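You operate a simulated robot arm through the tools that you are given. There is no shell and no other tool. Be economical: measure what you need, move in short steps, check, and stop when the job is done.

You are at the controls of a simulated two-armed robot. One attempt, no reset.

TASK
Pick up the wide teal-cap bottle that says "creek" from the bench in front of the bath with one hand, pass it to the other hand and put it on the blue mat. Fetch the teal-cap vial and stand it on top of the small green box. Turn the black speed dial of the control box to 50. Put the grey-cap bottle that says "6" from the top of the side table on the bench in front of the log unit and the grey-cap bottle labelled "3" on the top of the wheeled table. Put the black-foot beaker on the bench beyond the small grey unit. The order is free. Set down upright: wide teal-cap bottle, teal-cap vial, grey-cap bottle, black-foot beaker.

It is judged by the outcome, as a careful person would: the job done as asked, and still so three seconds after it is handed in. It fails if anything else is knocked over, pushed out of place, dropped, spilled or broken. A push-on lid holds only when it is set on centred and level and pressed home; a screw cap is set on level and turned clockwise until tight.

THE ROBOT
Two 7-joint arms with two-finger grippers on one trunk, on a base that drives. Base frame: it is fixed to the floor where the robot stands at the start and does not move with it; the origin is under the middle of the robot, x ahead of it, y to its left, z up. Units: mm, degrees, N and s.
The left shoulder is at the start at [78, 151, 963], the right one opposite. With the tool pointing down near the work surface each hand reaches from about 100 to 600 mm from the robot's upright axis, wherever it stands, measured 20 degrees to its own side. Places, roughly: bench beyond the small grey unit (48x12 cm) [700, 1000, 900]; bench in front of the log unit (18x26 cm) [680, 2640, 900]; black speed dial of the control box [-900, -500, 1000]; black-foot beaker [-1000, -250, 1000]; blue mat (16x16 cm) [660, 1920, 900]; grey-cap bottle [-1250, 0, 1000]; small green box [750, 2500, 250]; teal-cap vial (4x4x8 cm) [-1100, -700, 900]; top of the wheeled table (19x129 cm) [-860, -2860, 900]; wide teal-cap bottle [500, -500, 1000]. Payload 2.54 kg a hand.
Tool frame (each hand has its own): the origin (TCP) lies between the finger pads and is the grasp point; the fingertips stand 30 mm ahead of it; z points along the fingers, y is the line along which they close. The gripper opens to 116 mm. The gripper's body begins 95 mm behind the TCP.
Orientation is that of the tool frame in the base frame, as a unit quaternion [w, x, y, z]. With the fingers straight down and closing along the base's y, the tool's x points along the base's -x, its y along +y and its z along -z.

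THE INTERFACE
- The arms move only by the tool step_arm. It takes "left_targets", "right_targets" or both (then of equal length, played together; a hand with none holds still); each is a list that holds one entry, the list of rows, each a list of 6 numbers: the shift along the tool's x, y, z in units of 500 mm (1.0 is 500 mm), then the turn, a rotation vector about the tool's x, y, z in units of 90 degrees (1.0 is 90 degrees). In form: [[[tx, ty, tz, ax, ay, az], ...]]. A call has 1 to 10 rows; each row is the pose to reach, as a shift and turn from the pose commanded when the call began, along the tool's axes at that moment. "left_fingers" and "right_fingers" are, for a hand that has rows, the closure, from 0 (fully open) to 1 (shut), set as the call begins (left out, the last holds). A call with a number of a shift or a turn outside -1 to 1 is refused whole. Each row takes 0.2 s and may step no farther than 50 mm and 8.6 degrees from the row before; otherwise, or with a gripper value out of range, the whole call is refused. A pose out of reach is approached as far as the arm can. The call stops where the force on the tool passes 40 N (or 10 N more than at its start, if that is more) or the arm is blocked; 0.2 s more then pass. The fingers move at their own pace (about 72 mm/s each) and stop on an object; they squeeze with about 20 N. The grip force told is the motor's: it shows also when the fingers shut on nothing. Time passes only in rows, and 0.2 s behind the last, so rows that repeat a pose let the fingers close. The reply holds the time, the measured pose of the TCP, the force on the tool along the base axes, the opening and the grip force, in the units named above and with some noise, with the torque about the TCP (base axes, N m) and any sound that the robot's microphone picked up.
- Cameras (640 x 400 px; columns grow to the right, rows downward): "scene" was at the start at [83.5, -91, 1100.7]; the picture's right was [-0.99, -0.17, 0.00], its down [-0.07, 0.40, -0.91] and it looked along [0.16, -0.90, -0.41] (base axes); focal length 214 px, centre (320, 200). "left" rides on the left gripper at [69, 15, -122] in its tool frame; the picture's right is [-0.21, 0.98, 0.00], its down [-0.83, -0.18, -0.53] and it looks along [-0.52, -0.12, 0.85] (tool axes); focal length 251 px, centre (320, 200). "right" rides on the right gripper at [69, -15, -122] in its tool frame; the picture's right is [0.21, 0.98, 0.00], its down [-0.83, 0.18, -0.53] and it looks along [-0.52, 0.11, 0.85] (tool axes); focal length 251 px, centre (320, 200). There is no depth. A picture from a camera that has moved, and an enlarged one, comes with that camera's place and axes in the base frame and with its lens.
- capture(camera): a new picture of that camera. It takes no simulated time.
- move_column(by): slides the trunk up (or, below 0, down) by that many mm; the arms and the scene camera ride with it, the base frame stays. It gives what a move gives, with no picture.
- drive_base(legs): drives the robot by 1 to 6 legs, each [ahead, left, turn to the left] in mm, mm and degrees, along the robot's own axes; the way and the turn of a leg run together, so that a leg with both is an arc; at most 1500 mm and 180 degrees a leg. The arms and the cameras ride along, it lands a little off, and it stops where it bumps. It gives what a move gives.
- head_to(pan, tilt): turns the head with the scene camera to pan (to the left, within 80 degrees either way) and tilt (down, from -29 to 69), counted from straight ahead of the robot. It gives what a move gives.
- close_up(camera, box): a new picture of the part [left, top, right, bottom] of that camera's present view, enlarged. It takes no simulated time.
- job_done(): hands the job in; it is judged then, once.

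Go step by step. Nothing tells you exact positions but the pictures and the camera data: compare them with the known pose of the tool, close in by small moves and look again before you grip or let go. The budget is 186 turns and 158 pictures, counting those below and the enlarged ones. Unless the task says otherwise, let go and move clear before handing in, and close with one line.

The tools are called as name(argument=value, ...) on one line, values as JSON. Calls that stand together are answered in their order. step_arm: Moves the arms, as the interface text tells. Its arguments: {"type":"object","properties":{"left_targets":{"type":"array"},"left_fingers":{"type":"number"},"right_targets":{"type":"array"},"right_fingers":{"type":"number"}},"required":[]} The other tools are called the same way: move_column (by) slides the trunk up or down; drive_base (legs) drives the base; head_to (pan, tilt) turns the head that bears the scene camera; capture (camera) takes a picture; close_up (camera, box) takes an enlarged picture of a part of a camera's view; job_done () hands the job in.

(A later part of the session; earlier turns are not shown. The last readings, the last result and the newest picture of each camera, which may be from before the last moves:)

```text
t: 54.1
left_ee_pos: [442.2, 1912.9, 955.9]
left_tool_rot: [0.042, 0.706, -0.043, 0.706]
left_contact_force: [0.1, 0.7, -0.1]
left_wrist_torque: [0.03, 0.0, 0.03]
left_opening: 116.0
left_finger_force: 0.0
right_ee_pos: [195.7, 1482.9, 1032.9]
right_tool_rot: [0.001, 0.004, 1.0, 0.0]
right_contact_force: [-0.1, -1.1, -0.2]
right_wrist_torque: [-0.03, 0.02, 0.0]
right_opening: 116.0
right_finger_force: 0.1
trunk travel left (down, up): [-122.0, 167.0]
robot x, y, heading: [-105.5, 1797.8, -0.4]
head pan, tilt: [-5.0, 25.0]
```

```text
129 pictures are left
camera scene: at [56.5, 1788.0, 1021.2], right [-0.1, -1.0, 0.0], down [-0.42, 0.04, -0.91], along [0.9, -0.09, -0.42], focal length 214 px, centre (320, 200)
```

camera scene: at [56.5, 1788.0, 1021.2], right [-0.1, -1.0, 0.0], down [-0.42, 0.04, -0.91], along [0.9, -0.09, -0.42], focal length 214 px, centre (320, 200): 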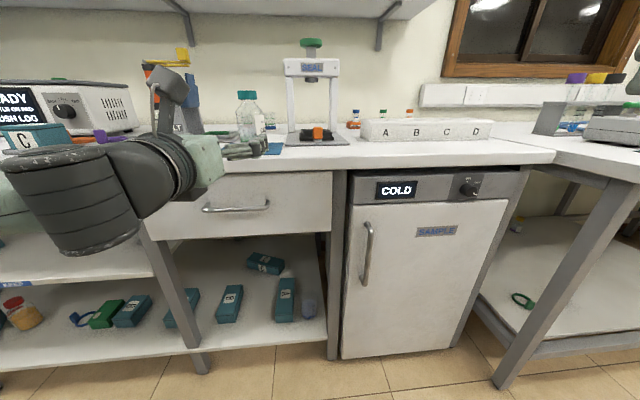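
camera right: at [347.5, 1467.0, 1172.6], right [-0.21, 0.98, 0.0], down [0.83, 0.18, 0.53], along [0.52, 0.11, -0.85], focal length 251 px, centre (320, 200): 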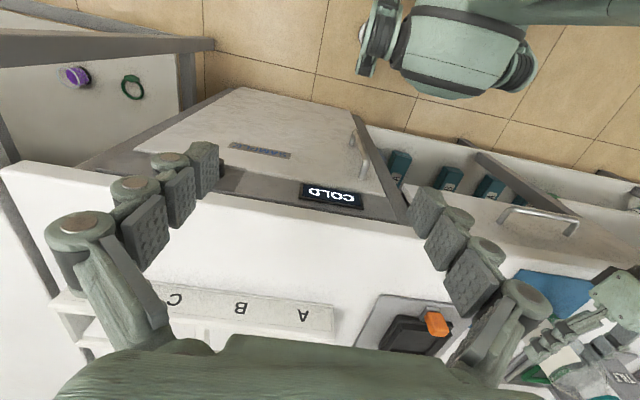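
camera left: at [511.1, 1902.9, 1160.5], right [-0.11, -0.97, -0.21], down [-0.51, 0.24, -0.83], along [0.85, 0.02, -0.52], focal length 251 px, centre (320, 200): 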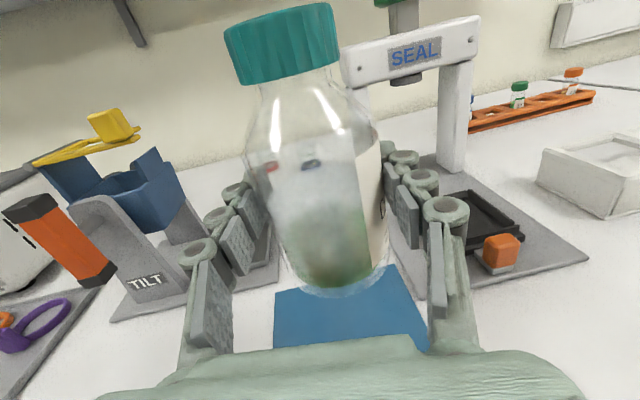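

CREEK stands on the mat; the green box lies on the low shelf near (720,2580). Now I draw the left hand in and turn to survey the side table behind.

step_arm(left_targets=[[[0.06, 0, -0.06, 0, 0, 0], [0.12, 0, -0.12, 0, 0, 0], [0.18, 0, -0.18, 0, 0, 0], [0.24, 0, -0.24, 0, 0, 0], [0.24, 0, -0.3, 0, 0, 0]]])

move_column(by=122)

drive_base(legs=[[0, 0, -90], [600, 0, 0]])

head_to(pan=30, tilt=15)

capture(camera="scene")

head_to(pan=-30, tilt=15)

capture(camera="scene")

```text
t: 55.3
left_ee_pos: [305.5, 1923.3, 1110.7]
left_tool_rot: [0.041, 0.707, -0.041, 0.705]
left_contact_force: [0.6, 0.3, 0.1]
left_wrist_torque: [0.01, 0.02, -0.01]
left_opening: 116.3
left_finger_force: 0.1
left hand out of reach, approached as far as the arm can: row 1, 2, 3, 4, 5
right_ee_pos: [195.9, 1483.5, 1033.0]
right_tool_rot: [0.0, 0.004, 1.0, -0.001]
right_contact_force: [0.2, 0.0, -0.5]
right_wrist_torque: [0.0, -0.01, 0.03]
right_opening: 116.0
right_finger_force: 0.0
trunk travel left (down, up): [-122.0, 167.0]
robot x, y, heading: [-102.2, 1798.2, -0.6]
head pan, tilt: [-5.0, 25.0]
```

```text
t: 56.9
left_ee_pos: [304.5, 1922.3, 1232.8]
left_tool_rot: [0.042, 0.707, -0.044, 0.705]
left_contact_force: [0.9, -0.3, -0.3]
left_wrist_torque: [0.0, 0.0, 0.04]
left_opening: 116.0
left_finger_force: 0.1
right_ee_pos: [195.4, 1483.2, 1155.0]
right_tool_rot: [-0.001, 0.005, 1.0, -0.001]
right_contact_force: [0.3, -0.1, 0.0]
right_wrist_torque: [0.03, 0.02, 0.02]
right_opening: 116.1
right_finger_force: 0.2
trunk travel left (down, up): [-244.0, 45.0]
robot x, y, heading: [-100.0, 1795.7, -0.3]
head pan, tilt: [-5.0, 25.0]
```

```text
t: 64.2
left_ee_pos: [19.5, 794.5, 1232.8]
left_tool_rot: [-0.527, -0.471, 0.529, -0.47]
left_contact_force: [0.3, -1.0, -0.6]
left_wrist_torque: [0.02, -0.02, -0.02]
left_opening: 116.1
left_finger_force: 0.0
right_ee_pos: [-419.2, 902.9, 1154.8]
right_tool_rot: [0.0, 0.708, 0.706, 0.0]
right_contact_force: [-0.6, 0.7, 0.8]
right_wrist_torque: [0.0, -0.01, -0.01]
right_opening: 115.9
right_finger_force: 0.1
trunk travel left (down, up): [-244.0, 45.0]
robot x, y, heading: [-106.7, 1198.7, -90.4]
head pan, tilt: [-5.0, 25.0]
```

```text
t: 65.2
left_ee_pos: [20.0, 795.5, 1234.6]
left_tool_rot: [0.527, 0.473, -0.526, 0.471]
left_contact_force: [0.2, -0.3, 0.0]
left_wrist_torque: [-0.01, 0.03, 0.0]
left_opening: 115.9
left_finger_force: 0.1
right_ee_pos: [-420.0, 901.5, 1155.1]
right_tool_rot: [-0.001, 0.708, 0.706, 0.0]
right_contact_force: [0.1, 0.2, 0.3]
right_wrist_torque: [-0.01, 0.0, -0.01]
right_opening: 116.1
right_finger_force: 0.1
trunk travel left (down, up): [-244.0, 45.0]
robot x, y, heading: [-105.8, 1206.7, -90.2]
head pan, tilt: [30.0, 15.0]
```

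```text
128 pictures are left
camera scene: at [-116.9, 1041.9, 1152.5], right [-1.0, 0.09, 0.0], down [0.03, 0.33, -0.94], along [-0.08, -0.94, -0.33], focal length 214 px, centre (320, 200)
```

scene: 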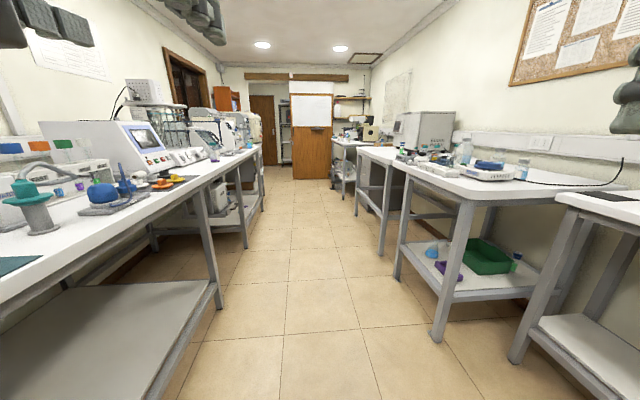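

```text
t: 66.5
left_ee_pos: [19.0, 796.1, 1233.2]
left_tool_rot: [-0.527, -0.471, 0.529, -0.471]
left_contact_force: [0.0, 0.1, 1.5]
left_wrist_torque: [0.01, 0.0, 0.01]
left_opening: 115.8
left_finger_force: 0.1
right_ee_pos: [-419.9, 902.3, 1155.2]
right_tool_rot: [0.0, 0.708, 0.706, 0.0]
right_contact_force: [0.4, 0.3, 0.6]
right_wrist_torque: [0.03, -0.01, -0.01]
right_opening: 116.0
right_finger_force: 0.0
trunk travel left (down, up): [-244.0, 45.0]
robot x, y, heading: [-107.6, 1205.4, -90.4]
head pan, tilt: [-30.0, 15.0]
```

```text
127 pictures are left
camera scene: at [-155.5, 1053.9, 1159.4], right [-0.86, 0.5, 0.0], down [0.13, 0.22, -0.97], along [-0.48, -0.84, -0.26], focal length 214 px, centre (320, 200)
```

scene: 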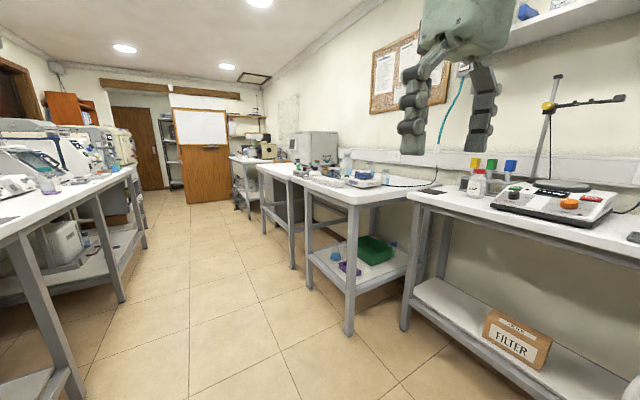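

The side table lies on the right along x≈-900. I drive along the aisle and turn to face it.

drive_base(legs=[[1350, 0, 0], [0, 0, -90]])

head_to(pan=0, tilt=20)

capture(camera="scene")

head_to(pan=50, tilt=20)

capture(camera="scene")

capture(camera="right")

```text
t: 77.1
left_ee_pos: [-536.3, -262.3, 1233.5]
left_tool_rot: [-0.705, 0.047, 0.706, 0.047]
left_contact_force: [-0.3, 0.0, -0.4]
left_wrist_torque: [0.01, 0.01, -0.03]
left_opening: 115.9
left_finger_force: 0.1
right_ee_pos: [-421.9, 177.0, 1155.7]
right_tool_rot: [0.0, 1.0, -0.012, -0.001]
right_contact_force: [-0.2, -0.8, 0.5]
right_wrist_torque: [0.01, 0.02, 0.05]
right_opening: 116.1
right_finger_force: 0.1
trunk travel left (down, up): [-244.0, 45.0]
robot x, y, heading: [-127.4, -143.9, 178.6]
head pan, tilt: [-30.0, 15.0]
```

```text
t: 78.1
left_ee_pos: [-536.8, -262.3, 1232.7]
left_tool_rot: [-0.705, 0.047, 0.706, 0.047]
left_contact_force: [0.6, -0.1, 0.7]
left_wrist_torque: [-0.03, -0.01, 0.0]
left_opening: 116.1
left_finger_force: 0.1
right_ee_pos: [-420.6, 176.8, 1155.8]
right_tool_rot: [0.0, 1.0, -0.013, 0.0]
right_contact_force: [0.4, 0.0, -0.3]
right_wrist_torque: [-0.02, -0.01, 0.0]
right_opening: 115.9
right_finger_force: 0.1
trunk travel left (down, up): [-244.0, 45.0]
robot x, y, heading: [-123.5, -140.1, 178.7]
head pan, tilt: [0.0, 20.0]
```

```text
126 pictures are left
camera scene: at [-287.7, -129.9, 1152.5], right [0.11, 0.99, 0.0], down [0.33, -0.04, -0.94], along [-0.94, 0.1, -0.33], focal length 214 px, centre (320, 200)
```

scene: 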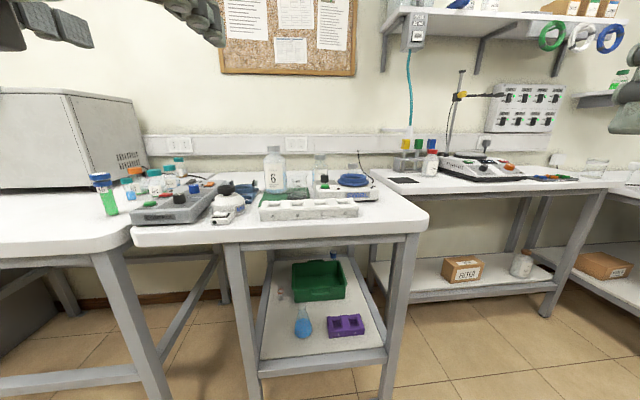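

```text
t: 79.2
left_ee_pos: [-536.5, -261.7, 1233.1]
left_tool_rot: [-0.704, 0.047, 0.707, 0.048]
left_contact_force: [-0.2, 0.6, 0.6]
left_wrist_torque: [0.01, 0.0, -0.03]
left_opening: 116.0
left_finger_force: 0.0
right_ee_pos: [-420.0, 175.7, 1155.1]
right_tool_rot: [0.0, 1.0, -0.012, 0.0]
right_contact_force: [-0.3, 0.5, -0.3]
right_wrist_torque: [0.01, -0.01, 0.05]
right_opening: 116.2
right_finger_force: 0.1
trunk travel left (down, up): [-244.0, 45.0]
robot x, y, heading: [-127.5, -140.5, 178.8]
head pan, tilt: [50.0, 20.0]
```

```text
125 pictures are left
camera scene: at [-287.7, -130.0, 1152.5], right [0.11, 0.99, 0.0], down [0.33, -0.04, -0.94], along [-0.94, 0.1, -0.33], focal length 214 px, centre (320, 200)
```

scene: 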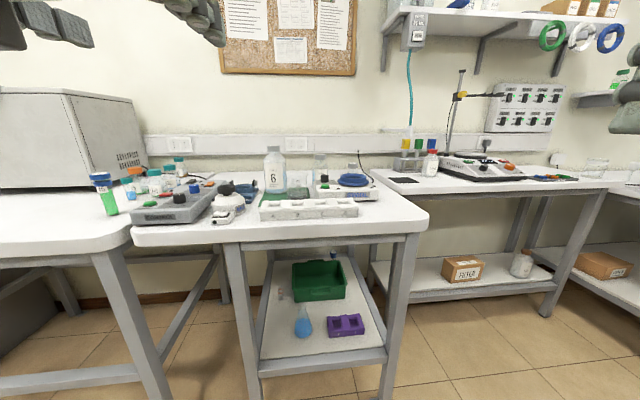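

```text
124 pictures are left
camera right: at [-352.2, 189.4, 1276.6], right [0.19, -0.98, 0.0], down [-0.83, -0.16, 0.53], along [-0.52, -0.1, -0.85], focal length 251 px, centre (320, 200)
```

right: 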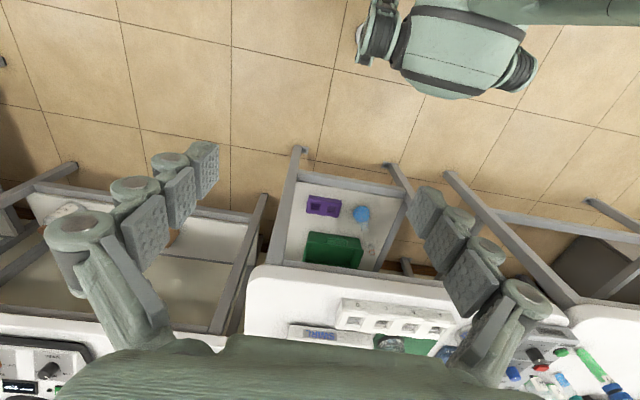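

I see bottle "6" and neighbours on the side table. The raised left hand blocks the head, so I bring it back to the downward pose at my left side.

step_arm(left_targets=[[[-0.03, -0.03, -0.02, -0.0668, 0, 0.0668], [-0.06, -0.06, -0.04, -0.1336, 0, 0.1336], [-0.09, -0.09, -0.06, -0.2, 0, 0.2], [-0.12, -0.12, -0.08, -0.267, 0, 0.267], [-0.15, -0.15, -0.1, -0.334, 0, 0.334], [-0.18, -0.18, -0.1, -0.4, 0, 0.4], [-0.2, -0.2, -0.1, -0.467, 0, 0.467], [-0.2, -0.2, -0.1, -0.534, 0, 0.534], [-0.2, -0.2, -0.1, -0.6, 0, 0.6], [-0.2, -0.2, -0.1, -0.668, 0, 0.668]]])

step_arm(left_targets=[[[0, 0, 0, -0.0668, 0, 0.0668], [0, 0, 0, -0.1336, 0, 0.1336], [0, 0, 0, -0.2, 0, 0.2], [0, 0, 0, -0.267, 0, 0.267], [0, 0, 0, -0.334, 0, 0.334], [0, 0, 0, -0.4, 0, 0.4], [0, 0, 0, -0.467, 0, 0.467], [0, 0, 0, -0.534, 0, 0.534], [0, 0, 0, -0.6, 0, 0.6], [0, 0, 0, -0.668, 0, 0.668]]])

```text
refused: row 10 steps farther than a row can; nothing moved
```

```text
refused: row 10 steps farther than a row can; nothing moved
```

Step limit slightly exceeded; repeating with smaller turns.

step_arm(left_targets=[[[-0.03, -0.03, -0.02, -0.066, 0, 0.066], [-0.06, -0.06, -0.04, -0.132, 0, 0.132], [-0.09, -0.09, -0.06, -0.198, 0, 0.198], [-0.12, -0.12, -0.08, -0.264, 0, 0.264], [-0.15, -0.15, -0.1, -0.33, 0, 0.33], [-0.18, -0.18, -0.1, -0.396, 0, 0.396], [-0.2, -0.2, -0.1, -0.462, 0, 0.462], [-0.2, -0.2, -0.1, -0.528, 0, 0.528], [-0.2, -0.2, -0.1, -0.594, 0, 0.594], [-0.2, -0.2, -0.1, -0.66, 0, 0.66]]])

step_arm(left_targets=[[[0, 0, 0, -0.066, 0, 0.066], [0, 0, 0, -0.132, 0, 0.132], [0, 0, 0, -0.198, 0, 0.198], [0, 0, 0, -0.264, 0, 0.264], [0, 0, 0, -0.33, 0, 0.33], [0, 0, 0, -0.396, 0, 0.396], [0, 0, 0, -0.462, 0, 0.462], [0, 0, 0, -0.528, 0, 0.528], [0, 0, 0, -0.594, 0, 0.594], [0, 0, 0, -0.66, 0, 0.66]]])

capture(camera="scene")

```text
t: 81.5
left_ee_pos: [-500.7, -367.5, 1132.5]
left_tool_rot: [-0.523, 0.704, 0.479, 0.035]
left_contact_force: [0.3, -0.5, -0.5]
left_wrist_torque: [0.01, 0.0, 0.02]
left_opening: 116.2
left_finger_force: 0.0
left hand out of reach, approached as far as the arm can: row 1, 2, 3, 4, 5
right_ee_pos: [-422.8, 175.8, 1155.4]
right_tool_rot: [0.0, 1.0, -0.012, 0.0]
right_contact_force: [0.0, -0.3, 0.7]
right_wrist_torque: [-0.02, -0.01, -0.01]
right_opening: 116.2
right_finger_force: 0.1
trunk travel left (down, up): [-244.0, 45.0]
robot x, y, heading: [-124.8, -140.7, 178.6]
head pan, tilt: [50.0, 20.0]
```

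```text
t: 83.7
left_ee_pos: [-500.6, -367.2, 1133.4]
left_tool_rot: [-0.072, 0.997, 0.007, 0.005]
left_contact_force: [0.4, -1.2, 0.5]
left_wrist_torque: [-0.02, 0.0, 0.02]
left_opening: 115.8
left_finger_force: 0.1
right_ee_pos: [-420.3, 176.4, 1154.6]
right_tool_rot: [0.0, 1.0, -0.011, 0.0]
right_contact_force: [0.3, 0.6, -0.1]
right_wrist_torque: [-0.02, 0.0, 0.02]
right_opening: 116.0
right_finger_force: 0.0
trunk travel left (down, up): [-244.0, 45.0]
robot x, y, heading: [-128.3, -145.2, 178.7]
head pan, tilt: [50.0, 20.0]
```

```text
123 pictures are left
camera scene: at [-256.3, -209.7, 1151.3], right [-0.75, 0.66, 0.0], down [0.23, 0.26, -0.94], along [-0.62, -0.71, -0.34], focal length 214 px, centre (320, 200)
```

scene: 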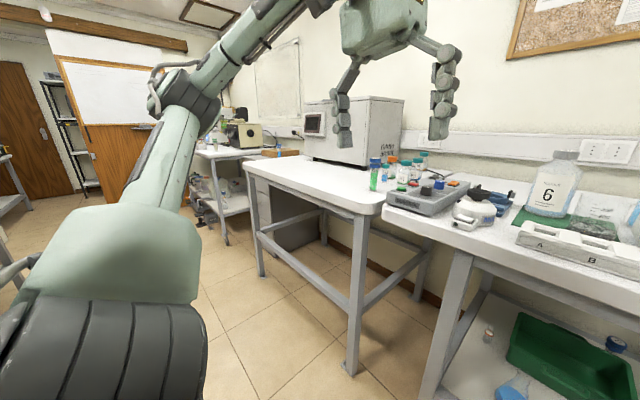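

The table is well visible: control box, vials, bottle 6. I straighten the left hand, drive 230 mm closer and look down at the table.

step_arm(left_targets=[[[0, 0, 0, -0.092, 0, 0]]])

drive_base(legs=[[230, 0, 1]])

head_to(pan=0, tilt=30)

capture(camera="scene")

head_to(pan=40, tilt=30)

capture(camera="scene")

capture(camera="left")

capture(camera="right")

```text
t: 84.0
left_ee_pos: [-500.8, -366.7, 1131.8]
left_tool_rot: [0.0, 1.0, 0.007, 0.006]
left_contact_force: [0.2, 0.5, -0.4]
left_wrist_torque: [-0.03, 0.0, 0.01]
left_opening: 116.0
left_finger_force: 0.1
right_ee_pos: [-421.2, 177.5, 1155.6]
right_tool_rot: [0.001, 1.0, -0.011, 0.0]
right_contact_force: [-0.1, 1.2, -0.1]
right_wrist_torque: [0.0, 0.02, -0.02]
right_opening: 116.0
right_finger_force: 0.1
trunk travel left (down, up): [-244.0, 45.0]
robot x, y, heading: [-127.7, -139.2, 178.8]
head pan, tilt: [50.0, 20.0]
```

```text
t: 85.8
left_ee_pos: [-728.0, -370.6, 1132.3]
left_tool_rot: [-0.001, 1.0, 0.015, 0.007]
left_contact_force: [-0.9, 0.3, 0.2]
left_wrist_torque: [-0.01, -0.05, -0.01]
left_opening: 116.1
left_finger_force: 0.0
right_ee_pos: [-656.9, 174.3, 1154.4]
right_tool_rot: [0.0, 1.0, -0.003, 0.0]
right_contact_force: [-0.6, 0.1, 0.3]
right_wrist_torque: [-0.01, 0.0, -0.01]
right_opening: 116.0
right_finger_force: 0.0
trunk travel left (down, up): [-244.0, 45.0]
robot x, y, heading: [-358.5, -140.3, 179.6]
head pan, tilt: [50.0, 20.0]
```

```text
t: 87.0
left_ee_pos: [-726.9, -370.9, 1132.6]
left_tool_rot: [-0.002, 1.0, 0.015, 0.006]
left_contact_force: [-0.3, 0.6, -0.3]
left_wrist_torque: [0.0, -0.04, 0.05]
left_opening: 116.1
left_finger_force: 0.1
right_ee_pos: [-656.1, 173.7, 1154.9]
right_tool_rot: [0.001, 1.0, -0.002, 0.0]
right_contact_force: [-0.2, 0.1, -0.6]
right_wrist_torque: [0.01, 0.0, 0.0]
right_opening: 116.2
right_finger_force: 0.0
trunk travel left (down, up): [-244.0, 45.0]
robot x, y, heading: [-357.8, -140.4, 179.8]
head pan, tilt: [0.0, 30.0]
```

```text
122 pictures are left
camera scene: at [-514.9, -137.5, 1135.2], right [0.01, 1.0, 0.0], down [0.5, 0.0, -0.87], along [-0.87, 0.0, -0.5], focal length 214 px, centre (320, 200)
```

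scene: 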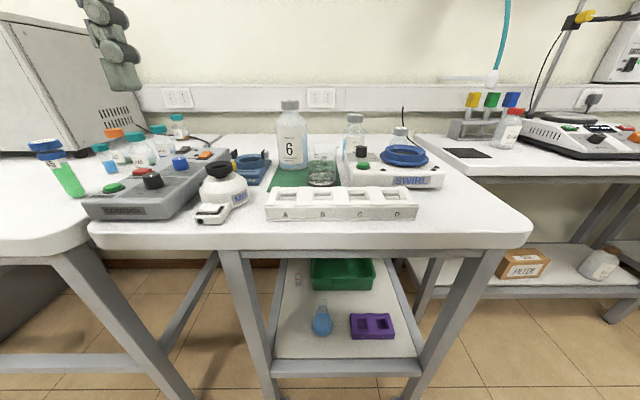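

```text
t: 88.0
left_ee_pos: [-726.1, -370.3, 1132.3]
left_tool_rot: [-0.001, 1.0, 0.016, 0.006]
left_contact_force: [-0.1, 0.6, 0.4]
left_wrist_torque: [-0.02, -0.02, 0.02]
left_opening: 115.7
left_finger_force: 0.0
right_ee_pos: [-656.5, 175.7, 1155.8]
right_tool_rot: [0.0, 1.0, -0.002, -0.001]
right_contact_force: [-0.1, 0.1, 0.4]
right_wrist_torque: [-0.03, 0.01, -0.01]
right_opening: 115.9
right_finger_force: 0.0
trunk travel left (down, up): [-244.0, 45.0]
robot x, y, heading: [-360.4, -135.7, 180.0]
head pan, tilt: [40.0, 30.0]
```

```text
121 pictures are left
camera scene: at [-494.2, -195.7, 1135.1], right [-0.64, 0.77, 0.0], down [0.39, 0.32, -0.87], along [-0.67, -0.55, -0.5], focal length 214 px, centre (320, 200)
```

scene: 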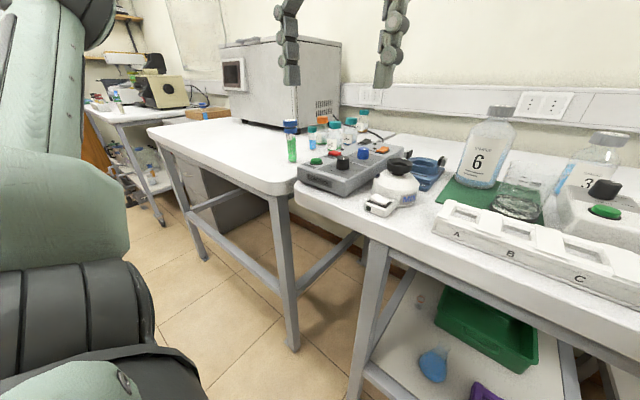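

```text
120 pictures are left
camera left: at [-658.2, -383.1, 1255.3], right [-0.18, -0.98, 0.0], down [-0.84, 0.15, 0.52], along [-0.51, 0.1, -0.85], focal length 251 px, centre (320, 200)
```

left: 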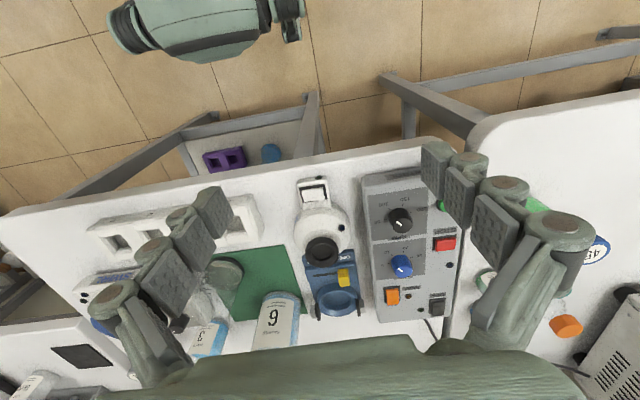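

```text
119 pictures are left
camera right: at [-587.3, 188.9, 1276.6], right [0.21, -0.98, 0.0], down [-0.83, -0.18, 0.53], along [-0.52, -0.11, -0.85], focal length 251 px, centre (320, 200)
```

right: 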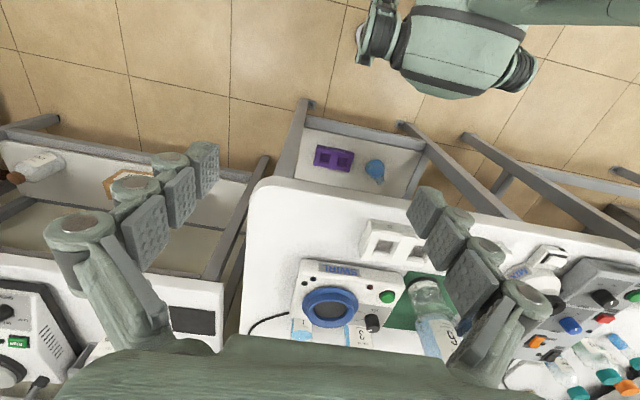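

Clear view: control box with black dial at about (-885,-455,966), bottles 6 and 3, beaker on green mat. I zoom in on the dial and labels.

close_up(camera="left", box=[360, 170, 460, 290])

close_up(camera="scene", box=[270, 90, 450, 220])

```text
3.33 times, centred on (410, 230) of left
camera zoom: at [-658.2, -383.1, 1255.3], right [-0.18, -0.98, 0.0], down [-0.84, 0.15, 0.52], along [-0.51, 0.1, -0.85], focal length 838 px, centre (20, 100)
```

zoom: 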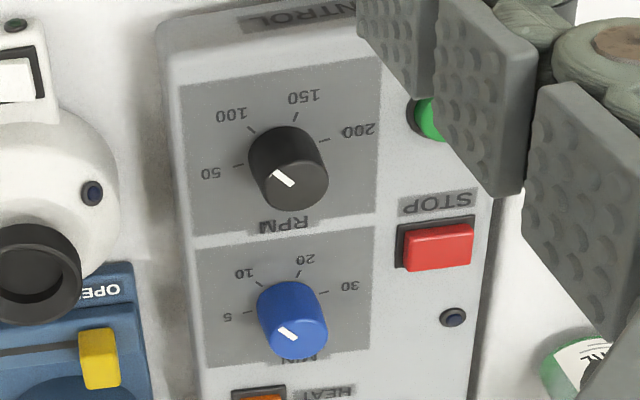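

```text
3.08 times, centred on (360, 155) of scene
camera zoom: at [-494.2, -195.7, 1135.1], right [-0.64, 0.77, 0.0], down [0.39, 0.32, -0.87], along [-0.67, -0.55, -0.5], focal length 660 px, centre (197, 338)
```

zoom: 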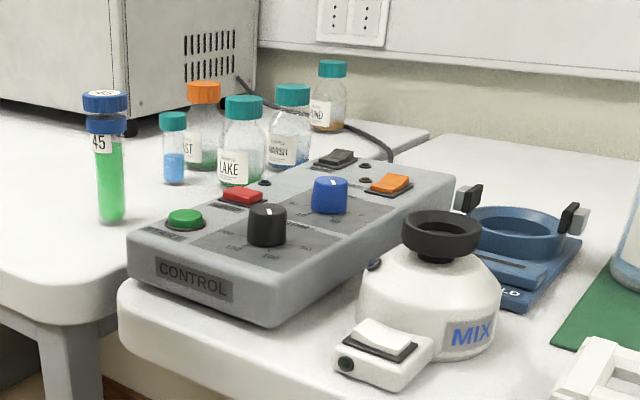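

The dial points to 100 and its 50 mark is 60° counter-clockwise seen from above; knob centre about (-897,-459). I drive a little closer and left, then place the left hand above it.

drive_base(legs=[[70, 110, 0]])

capture(camera="left")

```text
t: 89.8
left_ee_pos: [-796.1, -482.4, 1131.9]
left_tool_rot: [-0.001, 1.0, 0.016, 0.006]
left_contact_force: [-0.1, 0.3, 0.6]
left_wrist_torque: [-0.02, 0.02, 0.0]
left_opening: 115.9
left_finger_force: 0.0
right_ee_pos: [-726.8, 63.0, 1155.9]
right_tool_rot: [-0.001, 1.0, -0.003, 0.0]
right_contact_force: [-1.0, -0.1, 0.0]
right_wrist_torque: [0.03, -0.01, 0.02]
right_opening: 116.0
right_finger_force: 0.0
trunk travel left (down, up): [-244.0, 45.0]
robot x, y, heading: [-425.4, -250.4, 179.5]
head pan, tilt: [40.0, 30.0]
```

```text
116 pictures are left
camera left: at [-728.1, -494.8, 1255.2], right [-0.18, -0.98, 0.0], down [-0.84, 0.15, 0.52], along [-0.51, 0.1, -0.85], focal length 251 px, centre (320, 200)
```

left: 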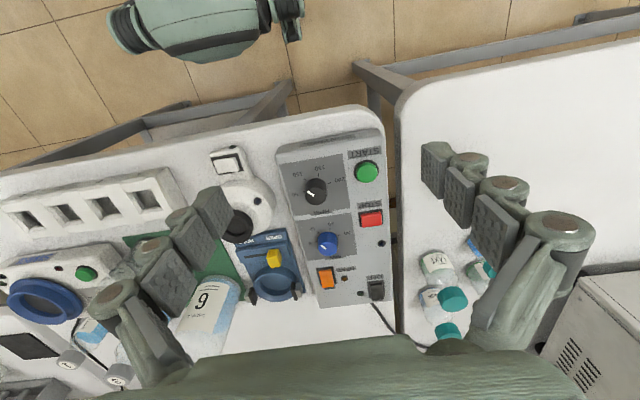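

I move above the dial with fingers half closed and pre-turned 30°, then check alignment.

step_arm(left_targets=[[[-0.04, -0.012, 0, 0, 0, 0.08], [-0.1, -0.025, 0.02, 0, 0, 0.16], [-0.15, -0.04, 0.08, 0, 0, 0.24], [-0.188, -0.052, 0.14, 0, 0, 0.333], [-0.188, -0.052, 0.2, 0, 0, 0.333], [-0.188, -0.052, 0.2, 0, 0, 0.333]]], left_fingers=0.5)

capture(camera="left")

capture(camera="scene")

```text
t: 91.2
left_ee_pos: [-888.0, -459.1, 1032.0]
left_tool_rot: [-0.003, 0.97, -0.244, 0.005]
left_contact_force: [-0.8, 0.2, -0.9]
left_wrist_torque: [-0.04, -0.01, 0.0]
left_opening: 57.9
left_finger_force: 0.0
right_ee_pos: [-725.7, 63.8, 1155.5]
right_tool_rot: [0.0, 1.0, -0.002, 0.0]
right_contact_force: [-0.5, 0.1, 0.6]
right_wrist_torque: [0.0, -0.02, -0.01]
right_opening: 116.1
right_finger_force: 0.0
trunk travel left (down, up): [-244.0, 45.0]
robot x, y, heading: [-424.2, -249.5, 179.5]
head pan, tilt: [40.0, 30.0]
```

```text
115 pictures are left
camera left: at [-836.2, -505.1, 1154.2], right [-0.65, -0.76, -0.01], down [-0.65, 0.55, 0.53], along [-0.4, 0.35, -0.85], focal length 251 px, centre (320, 200)
```

left: 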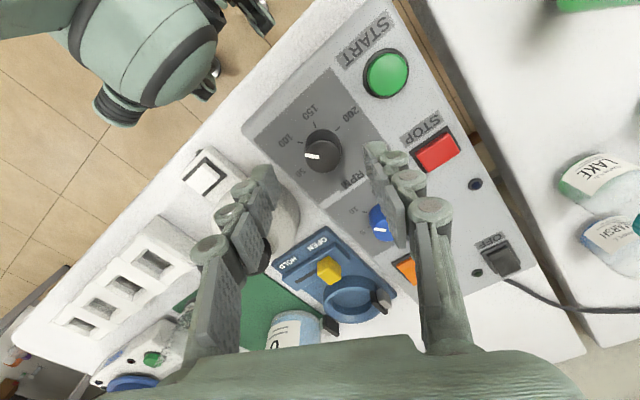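

```text
114 pictures are left
camera scene: at [-563.9, -306.9, 1135.2], right [-0.64, 0.77, 0.0], down [0.38, 0.32, -0.87], along [-0.67, -0.55, -0.5], focal length 214 px, centre (320, 200)
```

scene: 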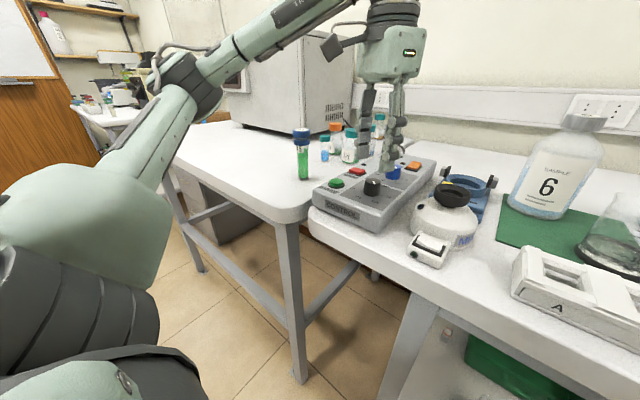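

Knob is ~7 mm off along the tool's x. I correct, lower around it and close.

step_arm(left_targets=[[[-0.0144, -0.001, 0, 0, 0, 0], [-0.0144, -0.001, 0.05, 0, 0, 0], [-0.0144, -0.001, 0.094, 0, 0, 0]]])

capture(camera="left")

close_up(camera="scene", box=[300, 100, 480, 240])

```text
t: 92.0
left_ee_pos: [-895.8, -453.9, 984.7]
left_tool_rot: [-0.004, 0.97, -0.244, 0.007]
left_contact_force: [-0.9, 0.0, 0.0]
left_wrist_torque: [-0.02, 0.01, 0.0]
left_opening: 58.0
left_finger_force: 0.1
right_ee_pos: [-725.4, 63.1, 1155.7]
right_tool_rot: [0.0, 1.0, -0.003, -0.001]
right_contact_force: [0.2, 0.3, 0.6]
right_wrist_torque: [-0.01, -0.02, 0.01]
right_opening: 116.0
right_finger_force: 0.1
trunk travel left (down, up): [-244.0, 45.0]
robot x, y, heading: [-427.0, -248.1, 179.8]
head pan, tilt: [40.0, 30.0]
```

```text
113 pictures are left
camera left: at [-843.0, -500.2, 1106.9], right [-0.65, -0.76, -0.01], down [-0.65, 0.55, 0.53], along [-0.39, 0.35, -0.85], focal length 251 px, centre (320, 200)
```

left: 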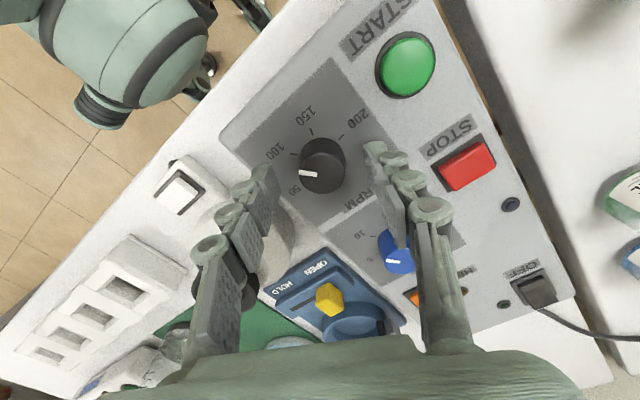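

```text
2.86 times, centred on (390, 170) of scene
camera zoom: at [-564.1, -307.1, 1135.2], right [-0.64, 0.77, 0.0], down [0.39, 0.32, -0.87], along [-0.67, -0.55, -0.5], focal length 613 px, centre (120, 286)
```

zoom: 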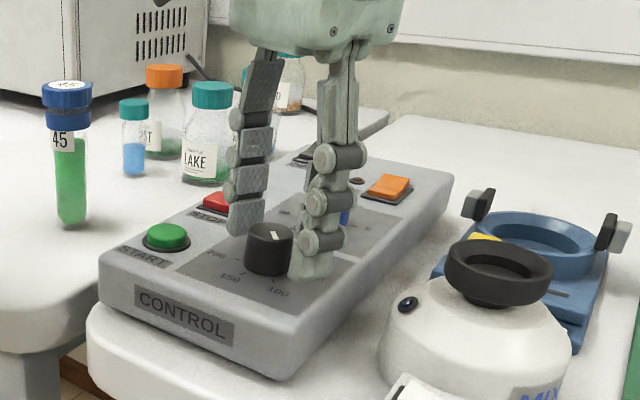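

Fingers straddle the knob. I close on it.

step_arm(left_targets=[[[0, 0, 0, 0, 0, 0], [0, 0, 0, 0, 0, 0], [0, 0, 0, 0, 0, 0]]], left_fingers=1)

close_up(camera="left", box=[230, 90, 410, 230])

```text
t: 92.8
left_ee_pos: [-897.2, -455.7, 984.3]
left_tool_rot: [-0.003, 0.97, -0.242, 0.005]
left_contact_force: [-6.8, -11.0, 3.4]
left_wrist_torque: [-0.46, 0.18, -0.02]
left_opening: 28.2
left_finger_force: 45.0
right_ee_pos: [-727.9, 62.2, 1156.2]
right_tool_rot: [-0.001, 1.0, -0.003, 0.0]
right_contact_force: [0.2, -0.6, 0.1]
right_wrist_torque: [0.03, 0.0, -0.01]
right_opening: 115.9
right_finger_force: 0.1
trunk travel left (down, up): [-244.0, 45.0]
robot x, y, heading: [-425.6, -252.4, 179.6]
head pan, tilt: [40.0, 30.0]
```

```text
2.86 times, centred on (320, 160) of left
camera zoom: at [-843.6, -501.8, 1106.9], right [-0.65, -0.76, -0.01], down [-0.65, 0.55, 0.53], along [-0.4, 0.35, -0.85], focal length 718 px, centre (320, 314)
```

zoom: 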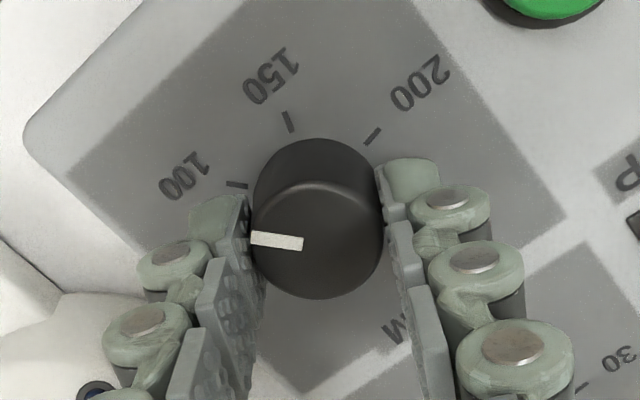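

Knob gripped (28 mm). I turn it 60° counter-clockwise from above toward 50.

step_arm(left_targets=[[[0, 0, 0, 0, 0, -0.0833], [0, 0, 0, 0, 0, -0.1667], [0, 0, 0, 0, 0, -0.25], [0, 0, 0, 0, 0, -0.333], [0, 0, 0, 0, 0, -0.4167], [0, 0, 0, 0, 0, -0.5], [0, 0, 0, 0, 0, -0.583], [0, 0, 0, 0, 0, -0.667], [0, 0, 0, 0, 0, -0.667]]])

close_up(camera="left", box=[230, 90, 410, 230])

```text
t: 94.8
left_ee_pos: [-894.6, -457.7, 983.1]
left_tool_rot: [0.001, 0.961, 0.277, 0.004]
left_contact_force: [-11.5, -32.1, 19.2]
left_wrist_torque: [-0.66, 0.19, -0.33]
left_opening: 28.5
left_finger_force: 44.8
right_ee_pos: [-725.8, 60.7, 1157.0]
right_tool_rot: [-0.002, 1.0, -0.002, 0.0]
right_contact_force: [-0.2, 0.4, -0.6]
right_wrist_torque: [-0.03, 0.01, -0.01]
right_opening: 116.2
right_finger_force: 0.1
trunk travel left (down, up): [-244.0, 45.0]
robot x, y, heading: [-424.0, -251.4, 179.5]
head pan, tilt: [40.0, 30.0]
```

```text
2.86 times, centred on (320, 160) of left
camera zoom: at [-830.1, -434.1, 1106.8], right [0.34, -0.94, 0.0], down [-0.8, -0.28, 0.53], along [-0.49, -0.18, -0.85], focal length 718 px, centre (320, 314)
```

zoom: 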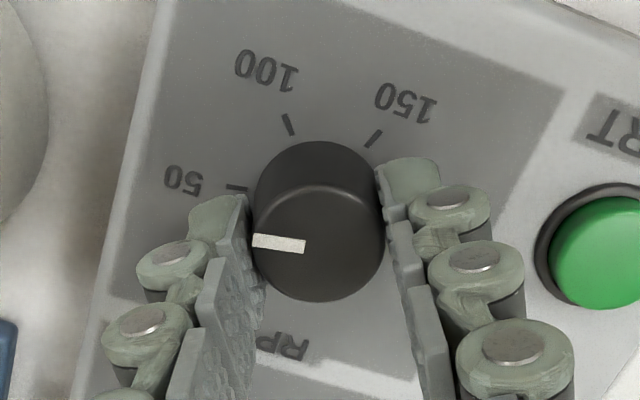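

Dial reads 50. I release, rise, and bring the wrist back to neutral.

step_arm(left_targets=[[[0, 0, 0, 0, 0, 0], [0, 0, 0, 0, 0, 0], [0, 0, -0.06, 0, 0, 0], [0, 0, -0.14, 0, 0, 0], [0, 0, -0.22, 0, 0, 0.08], [0, 0, -0.28, 0, 0, 0.17], [0, 0, -0.28, 0, 0, 0.25], [0, 0, -0.28, 0, 0, 0.333]]], left_fingers=0.5)

close_up(camera="left", box=[230, 100, 430, 240])

capture(camera="left")

```text
t: 96.6
left_ee_pos: [-897.4, -455.1, 1124.0]
left_tool_rot: [-0.002, 1.0, 0.016, 0.006]
left_contact_force: [-0.3, 0.1, 0.3]
left_wrist_torque: [0.0, 0.01, -0.01]
left_opening: 57.7
left_finger_force: 0.1
right_ee_pos: [-725.4, 63.3, 1155.5]
right_tool_rot: [0.0, 1.0, -0.003, 0.0]
right_contact_force: [-0.1, 0.5, -0.2]
right_wrist_torque: [-0.01, 0.02, 0.02]
right_opening: 115.9
right_finger_force: 0.1
trunk travel left (down, up): [-244.0, 45.0]
robot x, y, heading: [-425.4, -252.9, 179.8]
head pan, tilt: [40.0, 30.0]
```

```text
2.86 times, centred on (330, 170) of left
camera zoom: at [-828.6, -468.4, 1246.5], right [-0.18, -0.98, 0.0], down [-0.84, 0.15, 0.52], along [-0.51, 0.1, -0.85], focal length 718 px, centre (291, 286)
```

zoom: 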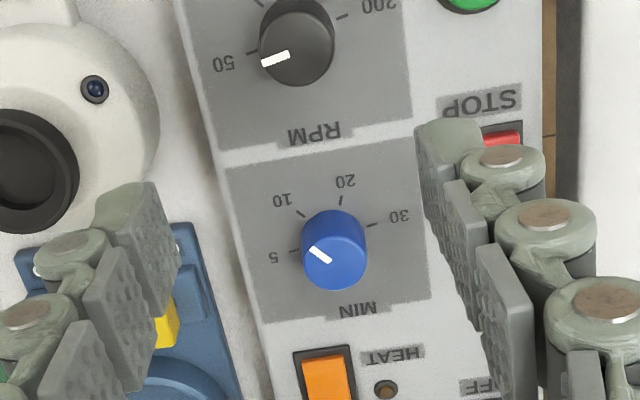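

```text
108 pictures are left
camera left: at [-828.6, -468.4, 1246.5], right [-0.18, -0.98, 0.0], down [-0.84, 0.15, 0.52], along [-0.51, 0.1, -0.85], focal length 251 px, centre (320, 200)
```

left: 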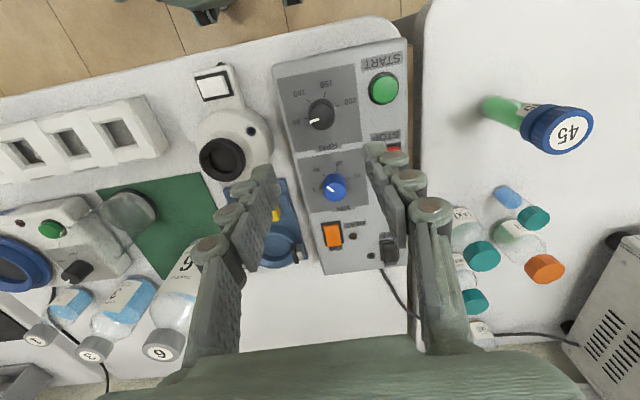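

The dial is set to 50. Next: right hand takes bottle 6 by its cap (about (-1110,-212), cap top z 1070) with the hand pitched 45° forward. I pre-position the right hand and check.

step_arm(right_targets=[[[-0.05, 0.05, 0, 0, -0.05, 0], [-0.1, 0.1, 0, 0, -0.1, 0], [-0.15, 0.15, 0, 0, -0.15, 0], [-0.2, 0.2, 0, 0, -0.2, 0], [-0.25, 0.25, 0, 0, -0.25, 0], [-0.3, 0.3, 0, 0, -0.3, 0], [-0.35, 0.35, 0, 0, -0.35, 0], [-0.4, 0.4, 0, 0, -0.4, 0], [-0.46, 0.46, 0, 0, -0.45, 0], [-0.52, 0.52, 0, 0, -0.5, 0]]], left_targets=[[[0.06, 0, 0, 0, 0, 0], [0.14, 0, 0, 0, 0, 0], [0.2, 0.06, 0, 0, 0, 0], [0.2, 0.12, 0, 0, 0, 0], [0.2, 0.12, 0, 0, 0, 0], [0.2, 0.12, 0, 0, 0, 0], [0.2, 0.12, 0, 0, 0, 0], [0.2, 0.12, 0, 0, 0, 0], [0.2, 0.12, 0, 0, 0, 0], [0.2, 0.12, 0, 0, 0, 0]]])

head_to(pan=10, tilt=25)

capture(camera="right")

capture(camera="scene")

```text
t: 98.8
left_ee_pos: [-793.4, -513.4, 1127.5]
left_tool_rot: [0.0, 1.0, 0.017, 0.007]
left_contact_force: [0.3, 0.0, 0.3]
left_wrist_torque: [-0.01, 0.03, -0.02]
left_opening: 57.9
left_finger_force: 0.1
right_ee_pos: [-986.7, -146.5, 1164.2]
right_tool_rot: [0.0, 0.928, -0.003, -0.374]
right_contact_force: [-0.2, -0.5, -0.6]
right_wrist_torque: [0.0, 0.0, 0.0]
right_opening: 115.9
right_finger_force: 0.1
right hand out of reach, approached as far as the arm can: row 10
trunk travel left (down, up): [-244.0, 45.0]
robot x, y, heading: [-429.6, -248.5, 179.6]
head pan, tilt: [40.0, 30.0]
```

```text
t: 99.7
left_ee_pos: [-794.3, -514.5, 1127.8]
left_tool_rot: [0.0, 1.0, 0.017, 0.006]
left_contact_force: [-0.5, 0.8, -0.2]
left_wrist_torque: [0.01, 0.02, 0.01]
left_opening: 58.1
left_finger_force: 0.0
right_ee_pos: [-986.9, -147.3, 1163.5]
right_tool_rot: [-0.001, 0.928, -0.003, -0.373]
right_contact_force: [-0.8, 0.0, -0.5]
right_wrist_torque: [-0.02, -0.01, 0.01]
right_opening: 116.0
right_finger_force: 0.0
trunk travel left (down, up): [-244.0, 45.0]
robot x, y, heading: [-428.8, -247.6, 179.8]
head pan, tilt: [10.0, 25.0]
```

```text
107 pictures are left
camera right: at [-852.0, -133.6, 1202.5], right [0.15, -0.98, -0.15], down [-0.23, -0.18, 0.96], along [-0.96, -0.11, -0.25], focal length 251 px, centre (320, 200)
```

right: 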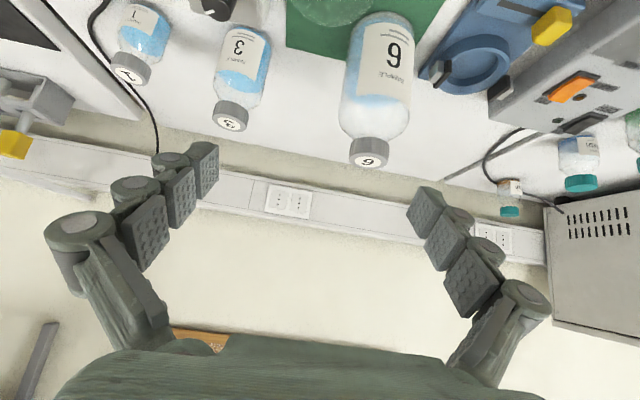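

```text
106 pictures are left
camera scene: at [-585.2, -264.9, 1143.1], right [-0.17, 0.99, 0.0], down [0.42, 0.07, -0.91], along [-0.89, -0.15, -0.42], focal length 214 px, centre (320, 200)
```

scene: 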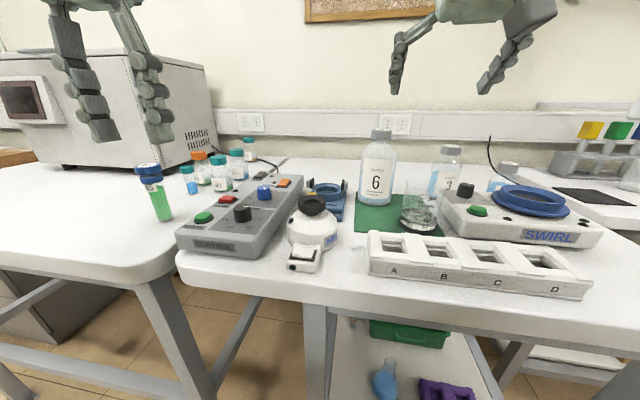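

Bottle 6's cap is at about (-1117,-212,1072). I align and approach along the pitched direction, stopping just short.

step_arm(right_targets=[[[-0.02, 0.065, 0.02, 0, 0, 0], [-0.041, 0.13, 0.05, 0, 0, 0], [-0.041, 0.13, 0.1, 0, 0, 0], [-0.041, 0.13, 0.16, 0, 0, 0], [-0.041, 0.13, 0.2, 0, 0, 0]]], right_fingers=0.2)

capture(camera="right")

close_up(camera="scene", box=[300, 20, 500, 220])

```text
t: 100.9
left_ee_pos: [-794.1, -513.6, 1126.6]
left_tool_rot: [-0.001, 1.0, 0.017, 0.007]
left_contact_force: [0.5, -0.8, 0.9]
left_wrist_torque: [0.01, 0.03, -0.01]
left_opening: 58.1
left_finger_force: 0.0
right_ee_pos: [-1033.8, -154.0, 1113.2]
right_tool_rot: [-0.001, 0.923, -0.003, -0.384]
right_contact_force: [-0.5, -1.0, 0.2]
right_wrist_torque: [0.03, 0.02, 0.02]
right_opening: 92.8
right_finger_force: 0.0
right hand out of reach, approached as far as the arm can: row 1, 2, 3, 4, 5
trunk travel left (down, up): [-244.0, 45.0]
robot x, y, heading: [-424.3, -245.2, 179.7]
head pan, tilt: [10.0, 25.0]
```

```text
105 pictures are left
camera right: at [-898.9, -139.6, 1150.4], right [0.15, -0.98, -0.15], down [-0.21, -0.18, 0.96], along [-0.97, -0.11, -0.23], focal length 251 px, centre (320, 200)
```

right: 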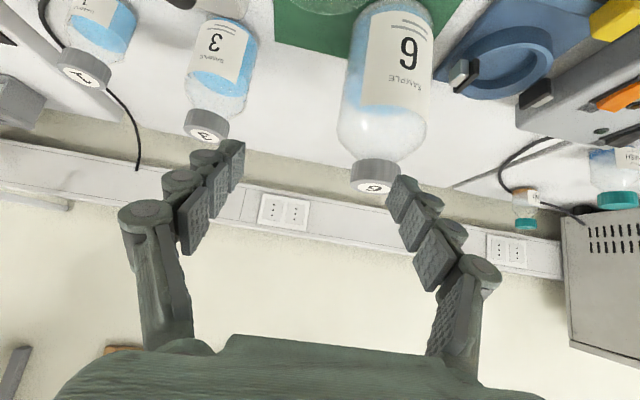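

```text
2.00 times, centred on (400, 120) of scene
camera zoom: at [-584.3, -265.2, 1143.3], right [-0.17, 0.99, 0.0], down [0.42, 0.07, -0.91], along [-0.89, -0.15, -0.42], focal length 429 px, centre (160, 360)
```

zoom: 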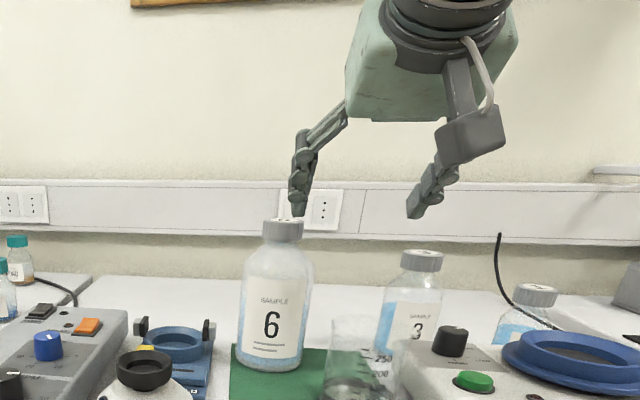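

The right arm cannot cross that far inward. I pull back a bit, raise the trunk, and drive left so the bottle is on the right arm's side.

step_arm(right_targets=[[[0, 0, -0.06, 0, 0, 0], [0, 0, -0.12, 0, 0, 0]]])

move_column(by=40)

drive_base(legs=[[20, 170, 0]])

capture(camera="right")

```text
t: 101.5
left_ee_pos: [-795.3, -514.0, 1126.3]
left_tool_rot: [-0.002, 1.0, 0.016, 0.006]
left_contact_force: [-0.2, -0.3, 0.0]
left_wrist_torque: [-0.01, -0.01, 0.02]
left_opening: 58.0
left_finger_force: 0.0
right_ee_pos: [-990.8, -151.1, 1157.0]
right_tool_rot: [-0.002, 0.924, -0.003, -0.383]
right_contact_force: [1.0, 0.4, 0.1]
right_wrist_torque: [-0.01, -0.02, -0.03]
right_opening: 93.0
right_finger_force: 0.1
trunk travel left (down, up): [-244.0, 45.0]
robot x, y, heading: [-423.0, -249.4, 180.0]
head pan, tilt: [10.0, 25.0]
```

```text
t: 102.3
left_ee_pos: [-794.9, -513.5, 1166.6]
left_tool_rot: [-0.001, 1.0, 0.017, 0.006]
left_contact_force: [-1.1, 0.7, 0.4]
left_wrist_torque: [0.02, -0.02, 0.0]
left_opening: 58.0
left_finger_force: 0.1
right_ee_pos: [-991.8, -151.8, 1194.9]
right_tool_rot: [0.0, 0.924, -0.002, -0.383]
right_contact_force: [0.2, -0.2, -0.4]
right_wrist_torque: [-0.01, 0.01, 0.01]
right_opening: 92.9
right_finger_force: 0.1
trunk travel left (down, up): [-284.0, 5.0]
robot x, y, heading: [-428.7, -251.9, 179.6]
head pan, tilt: [10.0, 25.0]
```

```text
t: 104.6
left_ee_pos: [-815.6, -682.6, 1166.9]
left_tool_rot: [-0.001, 1.0, 0.017, 0.006]
left_contact_force: [0.0, -0.1, 0.3]
left_wrist_torque: [-0.02, -0.01, 0.01]
left_opening: 57.8
left_finger_force: 0.1
right_ee_pos: [-1012.3, -320.0, 1195.7]
right_tool_rot: [-0.001, 0.924, -0.002, -0.383]
right_contact_force: [-0.7, 0.3, 0.2]
right_wrist_torque: [0.01, 0.01, -0.03]
right_opening: 92.7
right_finger_force: 0.0
trunk travel left (down, up): [-284.0, 5.0]
robot x, y, heading: [-446.5, -420.3, 179.9]
head pan, tilt: [10.0, 25.0]
```

```text
103 pictures are left
camera right: at [-877.4, -307.0, 1232.7], right [0.15, -0.98, -0.15], down [-0.21, -0.18, 0.96], along [-0.97, -0.11, -0.23], focal length 251 px, centre (320, 200)
```

right: 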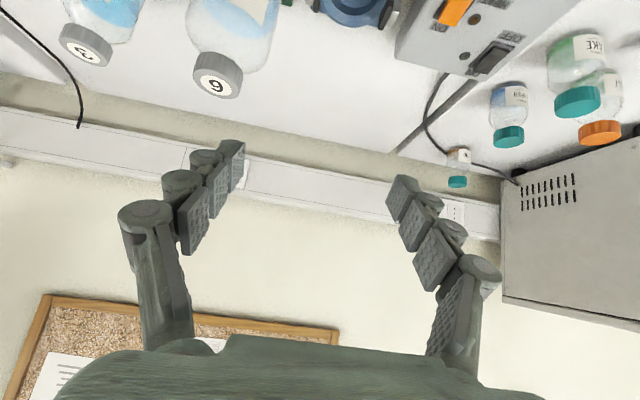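

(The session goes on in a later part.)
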